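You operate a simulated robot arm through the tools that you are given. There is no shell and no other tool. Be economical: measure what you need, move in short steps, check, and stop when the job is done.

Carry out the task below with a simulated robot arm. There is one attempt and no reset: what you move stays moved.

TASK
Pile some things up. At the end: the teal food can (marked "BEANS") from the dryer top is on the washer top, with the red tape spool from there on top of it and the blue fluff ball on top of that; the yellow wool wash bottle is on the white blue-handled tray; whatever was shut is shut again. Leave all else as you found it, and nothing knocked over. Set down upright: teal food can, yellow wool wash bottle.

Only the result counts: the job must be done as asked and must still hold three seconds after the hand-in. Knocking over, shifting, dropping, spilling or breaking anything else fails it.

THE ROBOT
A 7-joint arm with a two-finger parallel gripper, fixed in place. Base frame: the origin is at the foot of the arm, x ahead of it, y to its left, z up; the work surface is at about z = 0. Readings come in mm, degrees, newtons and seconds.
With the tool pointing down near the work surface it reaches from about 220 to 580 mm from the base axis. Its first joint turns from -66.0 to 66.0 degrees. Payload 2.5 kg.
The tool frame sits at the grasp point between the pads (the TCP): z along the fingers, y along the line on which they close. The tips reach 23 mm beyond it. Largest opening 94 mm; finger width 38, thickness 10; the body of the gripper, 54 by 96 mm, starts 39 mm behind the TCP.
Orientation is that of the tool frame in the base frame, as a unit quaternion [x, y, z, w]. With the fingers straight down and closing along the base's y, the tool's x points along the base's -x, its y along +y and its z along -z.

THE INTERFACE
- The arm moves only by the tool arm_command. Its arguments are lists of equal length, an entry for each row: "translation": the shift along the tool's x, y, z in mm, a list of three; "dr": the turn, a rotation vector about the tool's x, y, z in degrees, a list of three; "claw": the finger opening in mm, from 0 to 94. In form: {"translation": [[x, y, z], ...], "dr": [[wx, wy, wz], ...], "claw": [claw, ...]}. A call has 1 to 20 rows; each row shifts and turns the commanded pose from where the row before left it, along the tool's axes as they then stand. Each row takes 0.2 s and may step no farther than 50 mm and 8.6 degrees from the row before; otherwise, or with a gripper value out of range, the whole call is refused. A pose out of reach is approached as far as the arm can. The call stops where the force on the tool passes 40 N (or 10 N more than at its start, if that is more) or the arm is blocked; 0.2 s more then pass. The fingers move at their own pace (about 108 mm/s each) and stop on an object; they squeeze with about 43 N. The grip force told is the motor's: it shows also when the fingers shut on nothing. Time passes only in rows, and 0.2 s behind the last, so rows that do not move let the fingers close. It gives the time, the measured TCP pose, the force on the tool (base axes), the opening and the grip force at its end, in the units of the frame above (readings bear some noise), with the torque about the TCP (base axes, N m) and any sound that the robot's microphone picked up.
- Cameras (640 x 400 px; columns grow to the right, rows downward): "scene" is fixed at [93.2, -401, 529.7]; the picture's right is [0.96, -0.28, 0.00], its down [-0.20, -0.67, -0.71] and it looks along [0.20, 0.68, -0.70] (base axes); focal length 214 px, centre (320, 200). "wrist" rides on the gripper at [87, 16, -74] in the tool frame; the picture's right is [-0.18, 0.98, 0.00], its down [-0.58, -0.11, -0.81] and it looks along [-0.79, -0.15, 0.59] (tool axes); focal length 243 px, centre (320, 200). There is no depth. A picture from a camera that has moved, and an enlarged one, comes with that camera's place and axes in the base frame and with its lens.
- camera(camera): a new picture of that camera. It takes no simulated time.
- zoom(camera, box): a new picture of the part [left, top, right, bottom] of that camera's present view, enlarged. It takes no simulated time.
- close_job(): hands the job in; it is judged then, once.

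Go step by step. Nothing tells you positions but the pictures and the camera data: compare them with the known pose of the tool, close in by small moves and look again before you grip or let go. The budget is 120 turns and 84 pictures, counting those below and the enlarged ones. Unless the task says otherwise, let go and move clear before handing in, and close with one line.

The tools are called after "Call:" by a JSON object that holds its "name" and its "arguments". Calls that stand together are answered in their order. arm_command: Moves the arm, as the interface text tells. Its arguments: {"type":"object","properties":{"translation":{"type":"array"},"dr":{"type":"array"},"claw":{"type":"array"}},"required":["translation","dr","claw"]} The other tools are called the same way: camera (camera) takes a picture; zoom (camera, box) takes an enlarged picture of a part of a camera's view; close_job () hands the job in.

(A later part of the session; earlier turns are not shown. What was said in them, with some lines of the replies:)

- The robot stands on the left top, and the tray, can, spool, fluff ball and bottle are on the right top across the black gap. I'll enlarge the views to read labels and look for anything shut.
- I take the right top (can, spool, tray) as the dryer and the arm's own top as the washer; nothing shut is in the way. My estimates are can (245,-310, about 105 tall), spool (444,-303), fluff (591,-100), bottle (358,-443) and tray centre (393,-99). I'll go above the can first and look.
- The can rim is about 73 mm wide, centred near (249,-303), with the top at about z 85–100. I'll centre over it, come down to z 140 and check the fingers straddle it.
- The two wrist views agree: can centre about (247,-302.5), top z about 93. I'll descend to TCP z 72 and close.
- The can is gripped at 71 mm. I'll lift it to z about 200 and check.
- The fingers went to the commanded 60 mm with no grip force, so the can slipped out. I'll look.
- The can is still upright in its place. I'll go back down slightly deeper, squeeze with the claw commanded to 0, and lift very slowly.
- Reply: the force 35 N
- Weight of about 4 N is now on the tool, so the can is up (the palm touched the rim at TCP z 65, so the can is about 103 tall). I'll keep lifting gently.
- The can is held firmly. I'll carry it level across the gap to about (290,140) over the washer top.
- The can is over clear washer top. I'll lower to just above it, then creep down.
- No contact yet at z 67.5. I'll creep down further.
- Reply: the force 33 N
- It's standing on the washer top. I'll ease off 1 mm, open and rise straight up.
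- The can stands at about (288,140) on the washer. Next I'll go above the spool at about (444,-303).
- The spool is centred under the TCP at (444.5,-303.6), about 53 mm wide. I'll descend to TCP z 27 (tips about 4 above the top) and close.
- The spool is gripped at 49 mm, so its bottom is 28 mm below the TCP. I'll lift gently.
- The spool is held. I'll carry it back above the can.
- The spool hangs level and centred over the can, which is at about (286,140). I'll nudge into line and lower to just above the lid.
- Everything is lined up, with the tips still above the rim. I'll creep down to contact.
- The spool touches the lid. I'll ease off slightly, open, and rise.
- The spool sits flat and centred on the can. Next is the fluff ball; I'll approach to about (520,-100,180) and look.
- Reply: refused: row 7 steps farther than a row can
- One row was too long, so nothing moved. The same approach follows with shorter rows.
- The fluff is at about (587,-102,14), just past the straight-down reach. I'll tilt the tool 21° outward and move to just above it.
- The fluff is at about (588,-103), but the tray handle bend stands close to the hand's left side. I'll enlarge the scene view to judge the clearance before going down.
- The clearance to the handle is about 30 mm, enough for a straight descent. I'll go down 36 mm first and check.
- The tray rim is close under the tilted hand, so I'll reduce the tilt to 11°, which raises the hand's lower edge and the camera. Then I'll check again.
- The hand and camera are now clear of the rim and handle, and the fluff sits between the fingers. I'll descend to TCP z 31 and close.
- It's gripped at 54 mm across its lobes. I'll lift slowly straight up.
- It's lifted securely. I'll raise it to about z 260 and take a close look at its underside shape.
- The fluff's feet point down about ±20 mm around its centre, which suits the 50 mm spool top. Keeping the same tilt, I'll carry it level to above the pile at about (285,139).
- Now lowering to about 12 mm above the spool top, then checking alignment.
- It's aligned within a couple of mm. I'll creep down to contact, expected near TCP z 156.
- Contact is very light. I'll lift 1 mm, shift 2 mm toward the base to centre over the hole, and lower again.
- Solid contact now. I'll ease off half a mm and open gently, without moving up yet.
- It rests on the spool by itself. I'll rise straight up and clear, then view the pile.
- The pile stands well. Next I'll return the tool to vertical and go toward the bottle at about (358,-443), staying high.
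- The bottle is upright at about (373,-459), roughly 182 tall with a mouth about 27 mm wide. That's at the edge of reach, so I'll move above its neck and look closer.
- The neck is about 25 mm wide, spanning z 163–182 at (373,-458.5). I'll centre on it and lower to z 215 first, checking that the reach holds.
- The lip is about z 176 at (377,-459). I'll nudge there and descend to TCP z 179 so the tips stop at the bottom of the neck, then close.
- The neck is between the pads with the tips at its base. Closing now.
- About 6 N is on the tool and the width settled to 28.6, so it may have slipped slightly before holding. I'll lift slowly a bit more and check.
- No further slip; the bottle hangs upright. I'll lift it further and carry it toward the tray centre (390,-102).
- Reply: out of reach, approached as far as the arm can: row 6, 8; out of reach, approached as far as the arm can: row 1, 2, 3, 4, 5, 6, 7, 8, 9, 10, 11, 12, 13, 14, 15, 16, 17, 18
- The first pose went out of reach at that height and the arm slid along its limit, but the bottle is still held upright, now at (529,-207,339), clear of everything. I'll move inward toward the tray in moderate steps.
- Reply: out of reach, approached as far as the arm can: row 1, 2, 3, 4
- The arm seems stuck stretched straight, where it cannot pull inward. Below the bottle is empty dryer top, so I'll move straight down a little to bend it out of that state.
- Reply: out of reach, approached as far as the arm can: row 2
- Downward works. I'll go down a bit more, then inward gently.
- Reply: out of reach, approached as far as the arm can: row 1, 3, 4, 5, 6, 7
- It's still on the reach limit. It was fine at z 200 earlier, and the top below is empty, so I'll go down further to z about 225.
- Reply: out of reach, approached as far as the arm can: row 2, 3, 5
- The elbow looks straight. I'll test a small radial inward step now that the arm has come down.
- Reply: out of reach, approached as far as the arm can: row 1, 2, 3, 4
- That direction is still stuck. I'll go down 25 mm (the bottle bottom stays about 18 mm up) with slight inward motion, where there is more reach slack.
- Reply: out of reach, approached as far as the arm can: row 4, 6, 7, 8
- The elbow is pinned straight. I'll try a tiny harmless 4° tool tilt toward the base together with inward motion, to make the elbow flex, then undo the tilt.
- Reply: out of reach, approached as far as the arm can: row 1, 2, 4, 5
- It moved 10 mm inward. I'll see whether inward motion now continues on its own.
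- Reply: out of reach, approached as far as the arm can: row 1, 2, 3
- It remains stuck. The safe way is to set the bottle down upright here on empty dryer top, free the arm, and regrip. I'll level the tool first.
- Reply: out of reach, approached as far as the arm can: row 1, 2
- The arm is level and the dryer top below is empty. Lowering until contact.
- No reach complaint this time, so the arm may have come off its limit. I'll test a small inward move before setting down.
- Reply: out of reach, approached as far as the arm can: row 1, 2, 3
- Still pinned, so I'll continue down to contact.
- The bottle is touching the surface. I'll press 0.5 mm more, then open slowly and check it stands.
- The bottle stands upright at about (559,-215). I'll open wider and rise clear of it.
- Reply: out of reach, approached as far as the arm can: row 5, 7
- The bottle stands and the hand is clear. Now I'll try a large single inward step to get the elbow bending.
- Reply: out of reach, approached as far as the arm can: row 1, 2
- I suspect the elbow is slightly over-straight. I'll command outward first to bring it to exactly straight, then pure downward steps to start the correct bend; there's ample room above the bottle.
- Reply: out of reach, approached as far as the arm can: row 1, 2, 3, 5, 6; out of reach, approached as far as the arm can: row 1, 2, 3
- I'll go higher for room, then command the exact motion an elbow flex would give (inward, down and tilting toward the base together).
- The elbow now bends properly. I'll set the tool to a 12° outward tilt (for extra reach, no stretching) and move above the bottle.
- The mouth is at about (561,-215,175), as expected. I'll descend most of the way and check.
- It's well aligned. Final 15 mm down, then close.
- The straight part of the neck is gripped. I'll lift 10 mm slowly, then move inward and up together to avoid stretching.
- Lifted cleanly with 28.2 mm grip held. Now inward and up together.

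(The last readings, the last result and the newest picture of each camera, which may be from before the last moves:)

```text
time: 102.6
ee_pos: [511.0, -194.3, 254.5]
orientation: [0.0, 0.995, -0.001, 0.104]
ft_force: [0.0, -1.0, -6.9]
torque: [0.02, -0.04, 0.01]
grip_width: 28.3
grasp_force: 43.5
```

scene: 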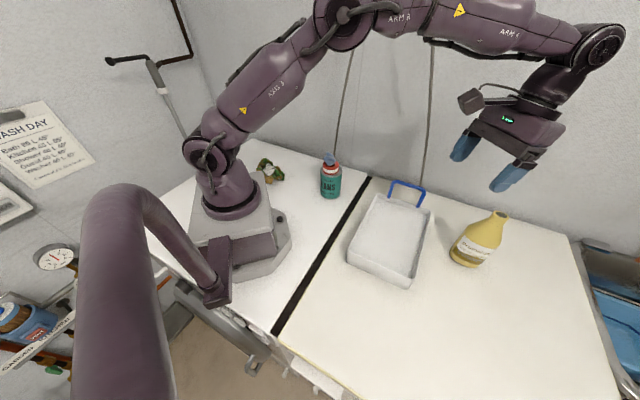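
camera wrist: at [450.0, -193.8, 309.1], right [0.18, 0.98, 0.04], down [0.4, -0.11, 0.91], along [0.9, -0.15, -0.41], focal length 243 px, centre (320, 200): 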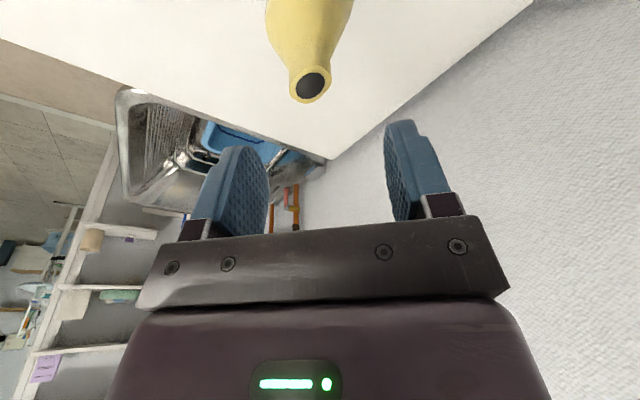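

All tracking well. Carrying level to above the tray centre.

Call:
{"name": "arm_command", "arguments": {"translation": [[5, 4, -1.5], [9, 7, -2.7], [13, 10, -3.9], [13, 10, -3.9], [13, 10, -3.9], [13, 10, -3.9], [13, 10, -3.9], [13, 10, -3.9], [13, 10, -3.9], [9, 7, -2.7], [4, 4, -1.2], [0, 0, 0]], "dr": [[0, 0, 0], [0, 0, 0], [0, 0, 0], [0, 0, 0], [0, 0, 0], [0, 0, 0], [0, 0, 0], [0, 0, 0], [0, 0, 0], [0, 0, 0], [0, 0, 0], [0, 0, 0]], "claw": [0, 0, 0, 0, 0, 0, 0, 0, 0, 0, 0, 0]}}

Call:
{"name": "camera", "arguments": {"camera": "scene"}}

Call:
{"name": "camera", "arguments": {"camera": "wrist"}}

```text
time: 105.2
ee_pos: [388.1, -102.7, 264.5]
orientation: [0.0, 0.995, 0.0, 0.104]
ft_force: [0.3, 0.0, -6.5]
torque: [-0.04, 0.02, 0.0]
grip_width: 28.4
grasp_force: 42.6
```

```text
13 pictures are left
```

scene: 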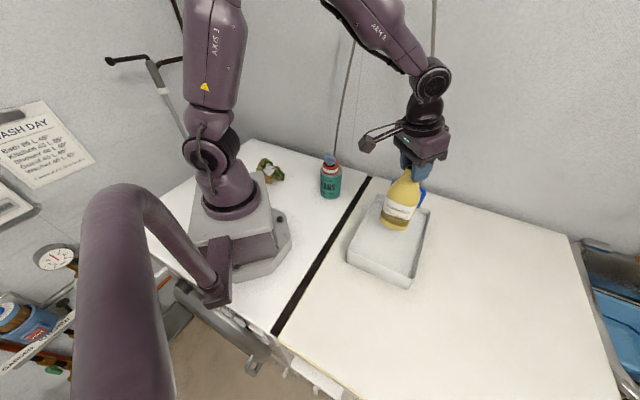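

```text
12 pictures are left
camera wrist: at [287.5, -86.5, 320.0], right [0.18, 0.98, 0.04], down [0.4, -0.11, 0.91], along [0.9, -0.15, -0.41], focal length 243 px, centre (320, 200)
```

wrist: 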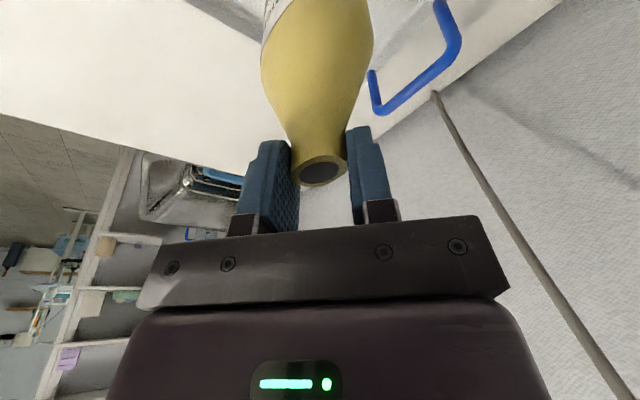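

The bottle is over the tray centre. I'll lower to about 12 mm above the expected floor.

Call:
{"name": "arm_command", "arguments": {"translation": [[1, 0, 5], [2.1, 0, 10], [2.7, 0, 13], [2.7, 0, 13], [2.1, 0, 10], [1.7, 0, 8], [0.8, 0, 4], [0, 0, 0]], "dr": [[0, 0, 0], [0, 0, 0], [0, 0, 0], [0, 0, 0], [0, 0, 0], [0, 0, 0], [0, 0, 0], [0, 0, 0]], "claw": [0, 0, 0, 0, 0, 0, 0, 0]}}

Call:
{"name": "zoom", "arguments": {"camera": "scene", "box": [330, 150, 450, 300]}}

```text
time: 106.5
ee_pos: [392.8, -103.4, 218.8]
orientation: [0.0, 0.994, -0.001, 0.112]
ft_force: [-2.5, 0.1, 6.4]
torque: [0.15, 0.35, -0.01]
grip_width: 27.7
grasp_force: 43.1
stopped in row 6: the force on the tool passed its limit (the readings are from after the stop); the commanded pose is now the measured one
```

```text
2.67 times, centred on (390, 225) of scene
camera zoom: at [93.2, -401.0, 529.7], right [0.96, -0.28, 0.0], down [-0.2, -0.67, -0.71], along [0.2, 0.68, -0.7], focal length 572 px, centre (133, 133)
```

zoom: 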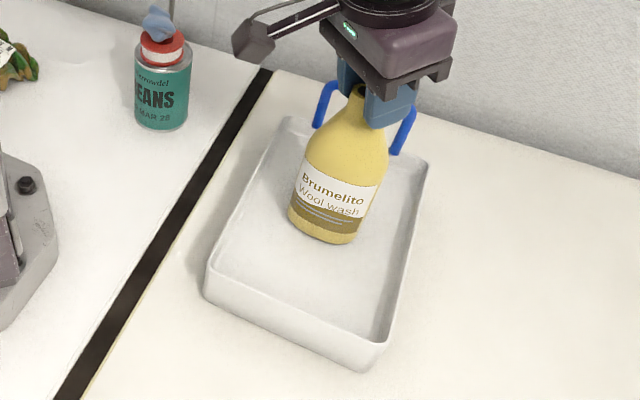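

The bottle met the tray floor earlier than expected (floor at about z 35) and the arm stopped. I'll lift 3 mm, restore the tilt by 0.9°, and check the grip.

Call:
{"name": "arm_command", "arguments": {"translation": [[-0.6, 0, -3], [0, 0, 0], [0, 0, 0]], "dr": [[0, 0, 0], [0, 0.9, 0], [0, 0, 0]], "claw": [0, 0, 0]}}

Call:
{"name": "camera", "arguments": {"camera": "wrist"}}

Call:
{"name": "zoom", "arguments": {"camera": "scene", "box": [330, 150, 450, 300]}}

```text
time: 107.3
ee_pos: [391.4, -104.1, 221.3]
orientation: [0.0, 0.995, -0.001, 0.103]
ft_force: [-0.5, 0.7, -5.6]
torque: [0.0, 0.0, 0.03]
grip_width: 28.1
grasp_force: 43.2
```

```text
10 pictures are left
camera wrist: at [291.2, -87.3, 276.4], right [0.18, 0.98, 0.03], down [0.4, -0.11, 0.91], along [0.9, -0.15, -0.42], focal length 243 px, centre (320, 200)
```

wrist: 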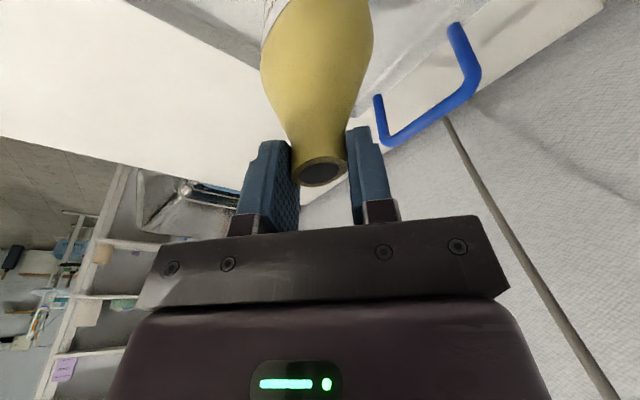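

```text
2.67 times, centred on (390, 225) of scene
camera zoom: at [93.2, -401.0, 529.7], right [0.96, -0.28, 0.0], down [-0.2, -0.67, -0.71], along [0.2, 0.68, -0.7], focal length 572 px, centre (133, 133)
```

zoom: 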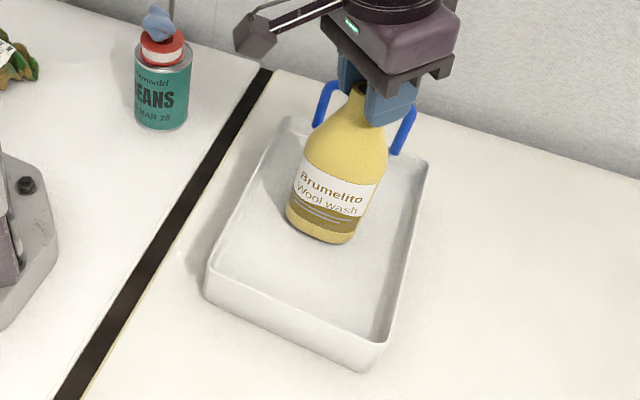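

The grip is unchanged and the bottle is vertical inside the tray. Lowering gently to touch.

Call:
{"name": "arm_command", "arguments": {"translation": [[0.2, 0, 1], [0.2, 0, 1], [0, 0, 0]], "dr": [[0, 0, 0], [0, 0, 0], [0, 0, 0]], "claw": [0, 0, 0]}}

```text
time: 108.1
ee_pos: [391.4, -104.7, 218.2]
orientation: [-0.001, 0.995, -0.001, 0.103]
ft_force: [-0.3, 0.3, -6.7]
torque: [0.0, -0.03, 0.0]
grip_width: 27.8
grasp_force: 42.7
```

Call:
{"name": "arm_command", "arguments": {"translation": [[0.1, 0, 0.7], [0.1, 0, 0.7], [0.1, 0, 0.7], [0, 0, 0]], "dr": [[0, 0, 0], [0, 0, 0], [0, 0, 0], [0, 0, 0]], "claw": [0, 0, 0, 0]}}

```text
time: 109.1
ee_pos: [392.1, -103.9, 218.3]
orientation: [0.001, 0.994, -0.002, 0.105]
ft_force: [-11.6, 2.5, 34.5]
torque: [0.29, 1.24, 0.01]
grip_width: 27.9
grasp_force: 42.8
```

It's down on the tray floor with some press. I'll ease off 1 mm to unload it before opening.

Call:
{"name": "arm_command", "arguments": {"translation": [[-0.2, 0, -1], [0, 0, 0]], "dr": [[0, 0, 0], [0, 0, 0]], "claw": [0, 0]}}

```text
time: 109.7
ee_pos: [392.7, -104.1, 220.2]
orientation: [0.0, 0.994, -0.002, 0.105]
ft_force: [-1.7, 0.9, 24.3]
torque: [-0.01, -0.25, -0.02]
grip_width: 28.0
grasp_force: 43.2
```

Call:
{"name": "arm_command", "arguments": {"translation": [[-0.15, 0, -0.7], [0, 0, 0]], "dr": [[0, 0, 0], [0, 0, 0]], "claw": [0, 0]}}

Call:
{"name": "zoom", "arguments": {"camera": "scene", "box": [330, 150, 450, 300]}}

```text
time: 110.3
ee_pos: [391.7, -104.5, 218.6]
orientation: [0.0, 0.995, -0.001, 0.104]
ft_force: [4.7, -0.3, 9.5]
torque: [-0.08, -1.2, -0.05]
grip_width: 27.8
grasp_force: 42.9
```

```text
2.67 times, centred on (390, 225) of scene
camera zoom: at [93.2, -401.0, 529.7], right [0.96, -0.28, 0.0], down [-0.2, -0.67, -0.71], along [0.2, 0.68, -0.7], focal length 572 px, centre (133, 133)
```

zoom: 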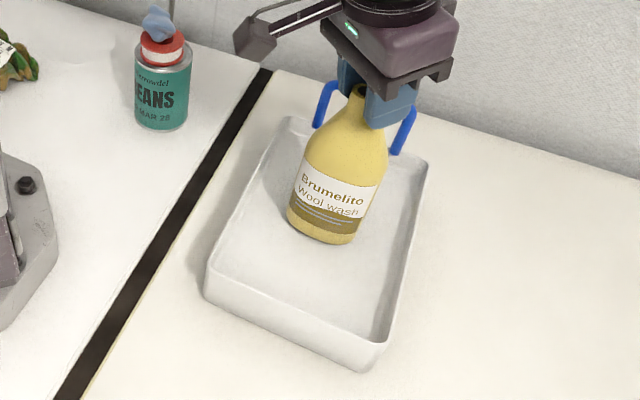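

The bottle rests in the tray with small residual load. I'll open slowly.

Call:
{"name": "arm_command", "arguments": {"translation": [[0, 0, 0], [0, 0, 0], [0, 0, 0], [0, 0, 0], [0, 0, 0], [0, 0, 0]], "dr": [[0, 0, 0], [0, 0, 0], [0, 0, 0], [0, 0, 0], [0, 0, 0], [0, 0, 0]], "claw": [28, 30, 34, 42, 54, 66]}}

Call:
{"name": "zoom", "arguments": {"camera": "scene", "box": [330, 150, 450, 300]}}

Call:
{"name": "camera", "arguments": {"camera": "wrist"}}

```text
time: 111.7
ee_pos: [392.2, -103.3, 219.7]
orientation: [0.0, 0.995, -0.002, 0.104]
ft_force: [0.1, 0.1, -0.3]
torque: [0.01, -0.01, 0.01]
grip_width: 66.2
grasp_force: 0.0
```

```text
2.67 times, centred on (390, 225) of scene
camera zoom: at [93.2, -401.0, 529.7], right [0.96, -0.28, 0.0], down [-0.2, -0.67, -0.71], along [0.2, 0.68, -0.7], focal length 572 px, centre (133, 133)
```

zoom: 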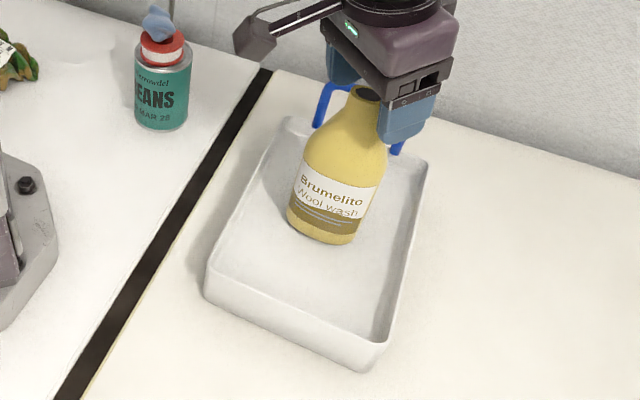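

```text
6 pictures are left
camera wrist: at [291.3, -87.5, 274.1], right [0.18, 0.98, 0.03], down [0.4, -0.11, 0.91], along [0.9, -0.15, -0.42], focal length 243 px, centre (320, 200)
```

wrist: 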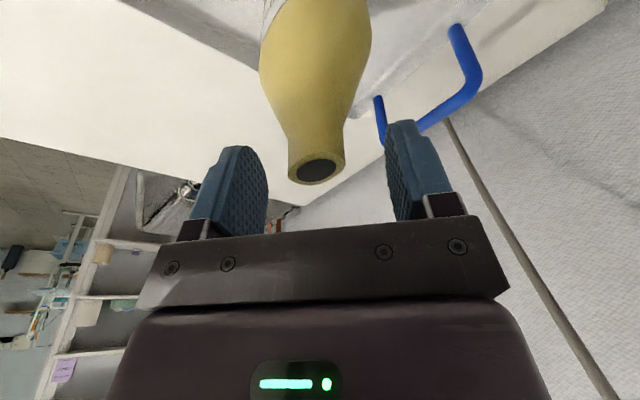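

The bottle stands upright in the tray. I'll rise straight up and clear, then check everything.

Call:
{"name": "arm_command", "arguments": {"translation": [[-1, 0, -5], [-2, 0, -10], [-4, 0, -20], [-6, 0, -30], [-6, 0, -30], [-6, 0, -30], [0, 0, 0], [0, 0, 0], [0, 0, 0]], "dr": [[0, 0, 0], [0, 0, 0], [0, 0, 0], [0, 0, 0], [0, 0, 0], [0, 0, 0], [0, 0, 0], [0, 0, 0], [0, 0, 0]], "claw": [80, 80, 80, 80, 80, 80, 80, 80, 80]}}

Call:
{"name": "camera", "arguments": {"camera": "scene"}}

Call:
{"name": "zoom", "arguments": {"camera": "scene", "box": [290, 130, 450, 300]}}

```text
time: 113.7
ee_pos: [388.9, -105.3, 347.7]
orientation: [0.001, 0.995, -0.002, 0.104]
ft_force: [-0.2, -0.3, 0.4]
torque: [0.01, -0.02, 0.0]
grip_width: 80.4
grasp_force: 0.1
```

```text
5 pictures are left
```

scene: 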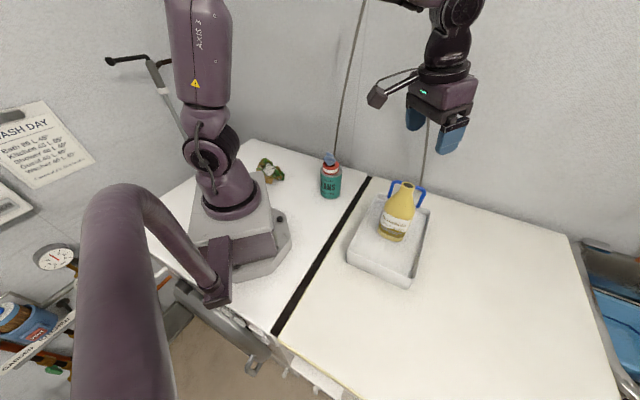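

```text
2.35 times, centred on (370, 215) of scene
camera zoom: at [93.2, -401.0, 529.7], right [0.96, -0.28, 0.0], down [-0.2, -0.67, -0.71], along [0.2, 0.68, -0.7], focal length 505 px, centre (202, 165)
```

zoom: 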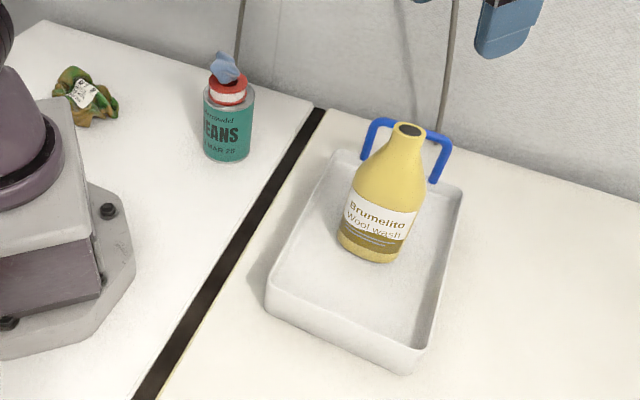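

The can, spool and fluff ball are piled on the washer top, and the bottle stands upright on the tray. The tray hasn't moved, nothing was left open and the hand is clear, so I'm handing in.

Call:
{"name": "close_job", "arguments": {}}

```text
The job is handed in.
```

The job is handed in: the can, spool and fluff ball are stacked on the washer top, the wool wash bottle stands upright on the tray, and nothing needed shutting again. On the way the can slipped out of the first grip and stayed upright. I also set the bottle down once on the empty dryer top to free the arm.
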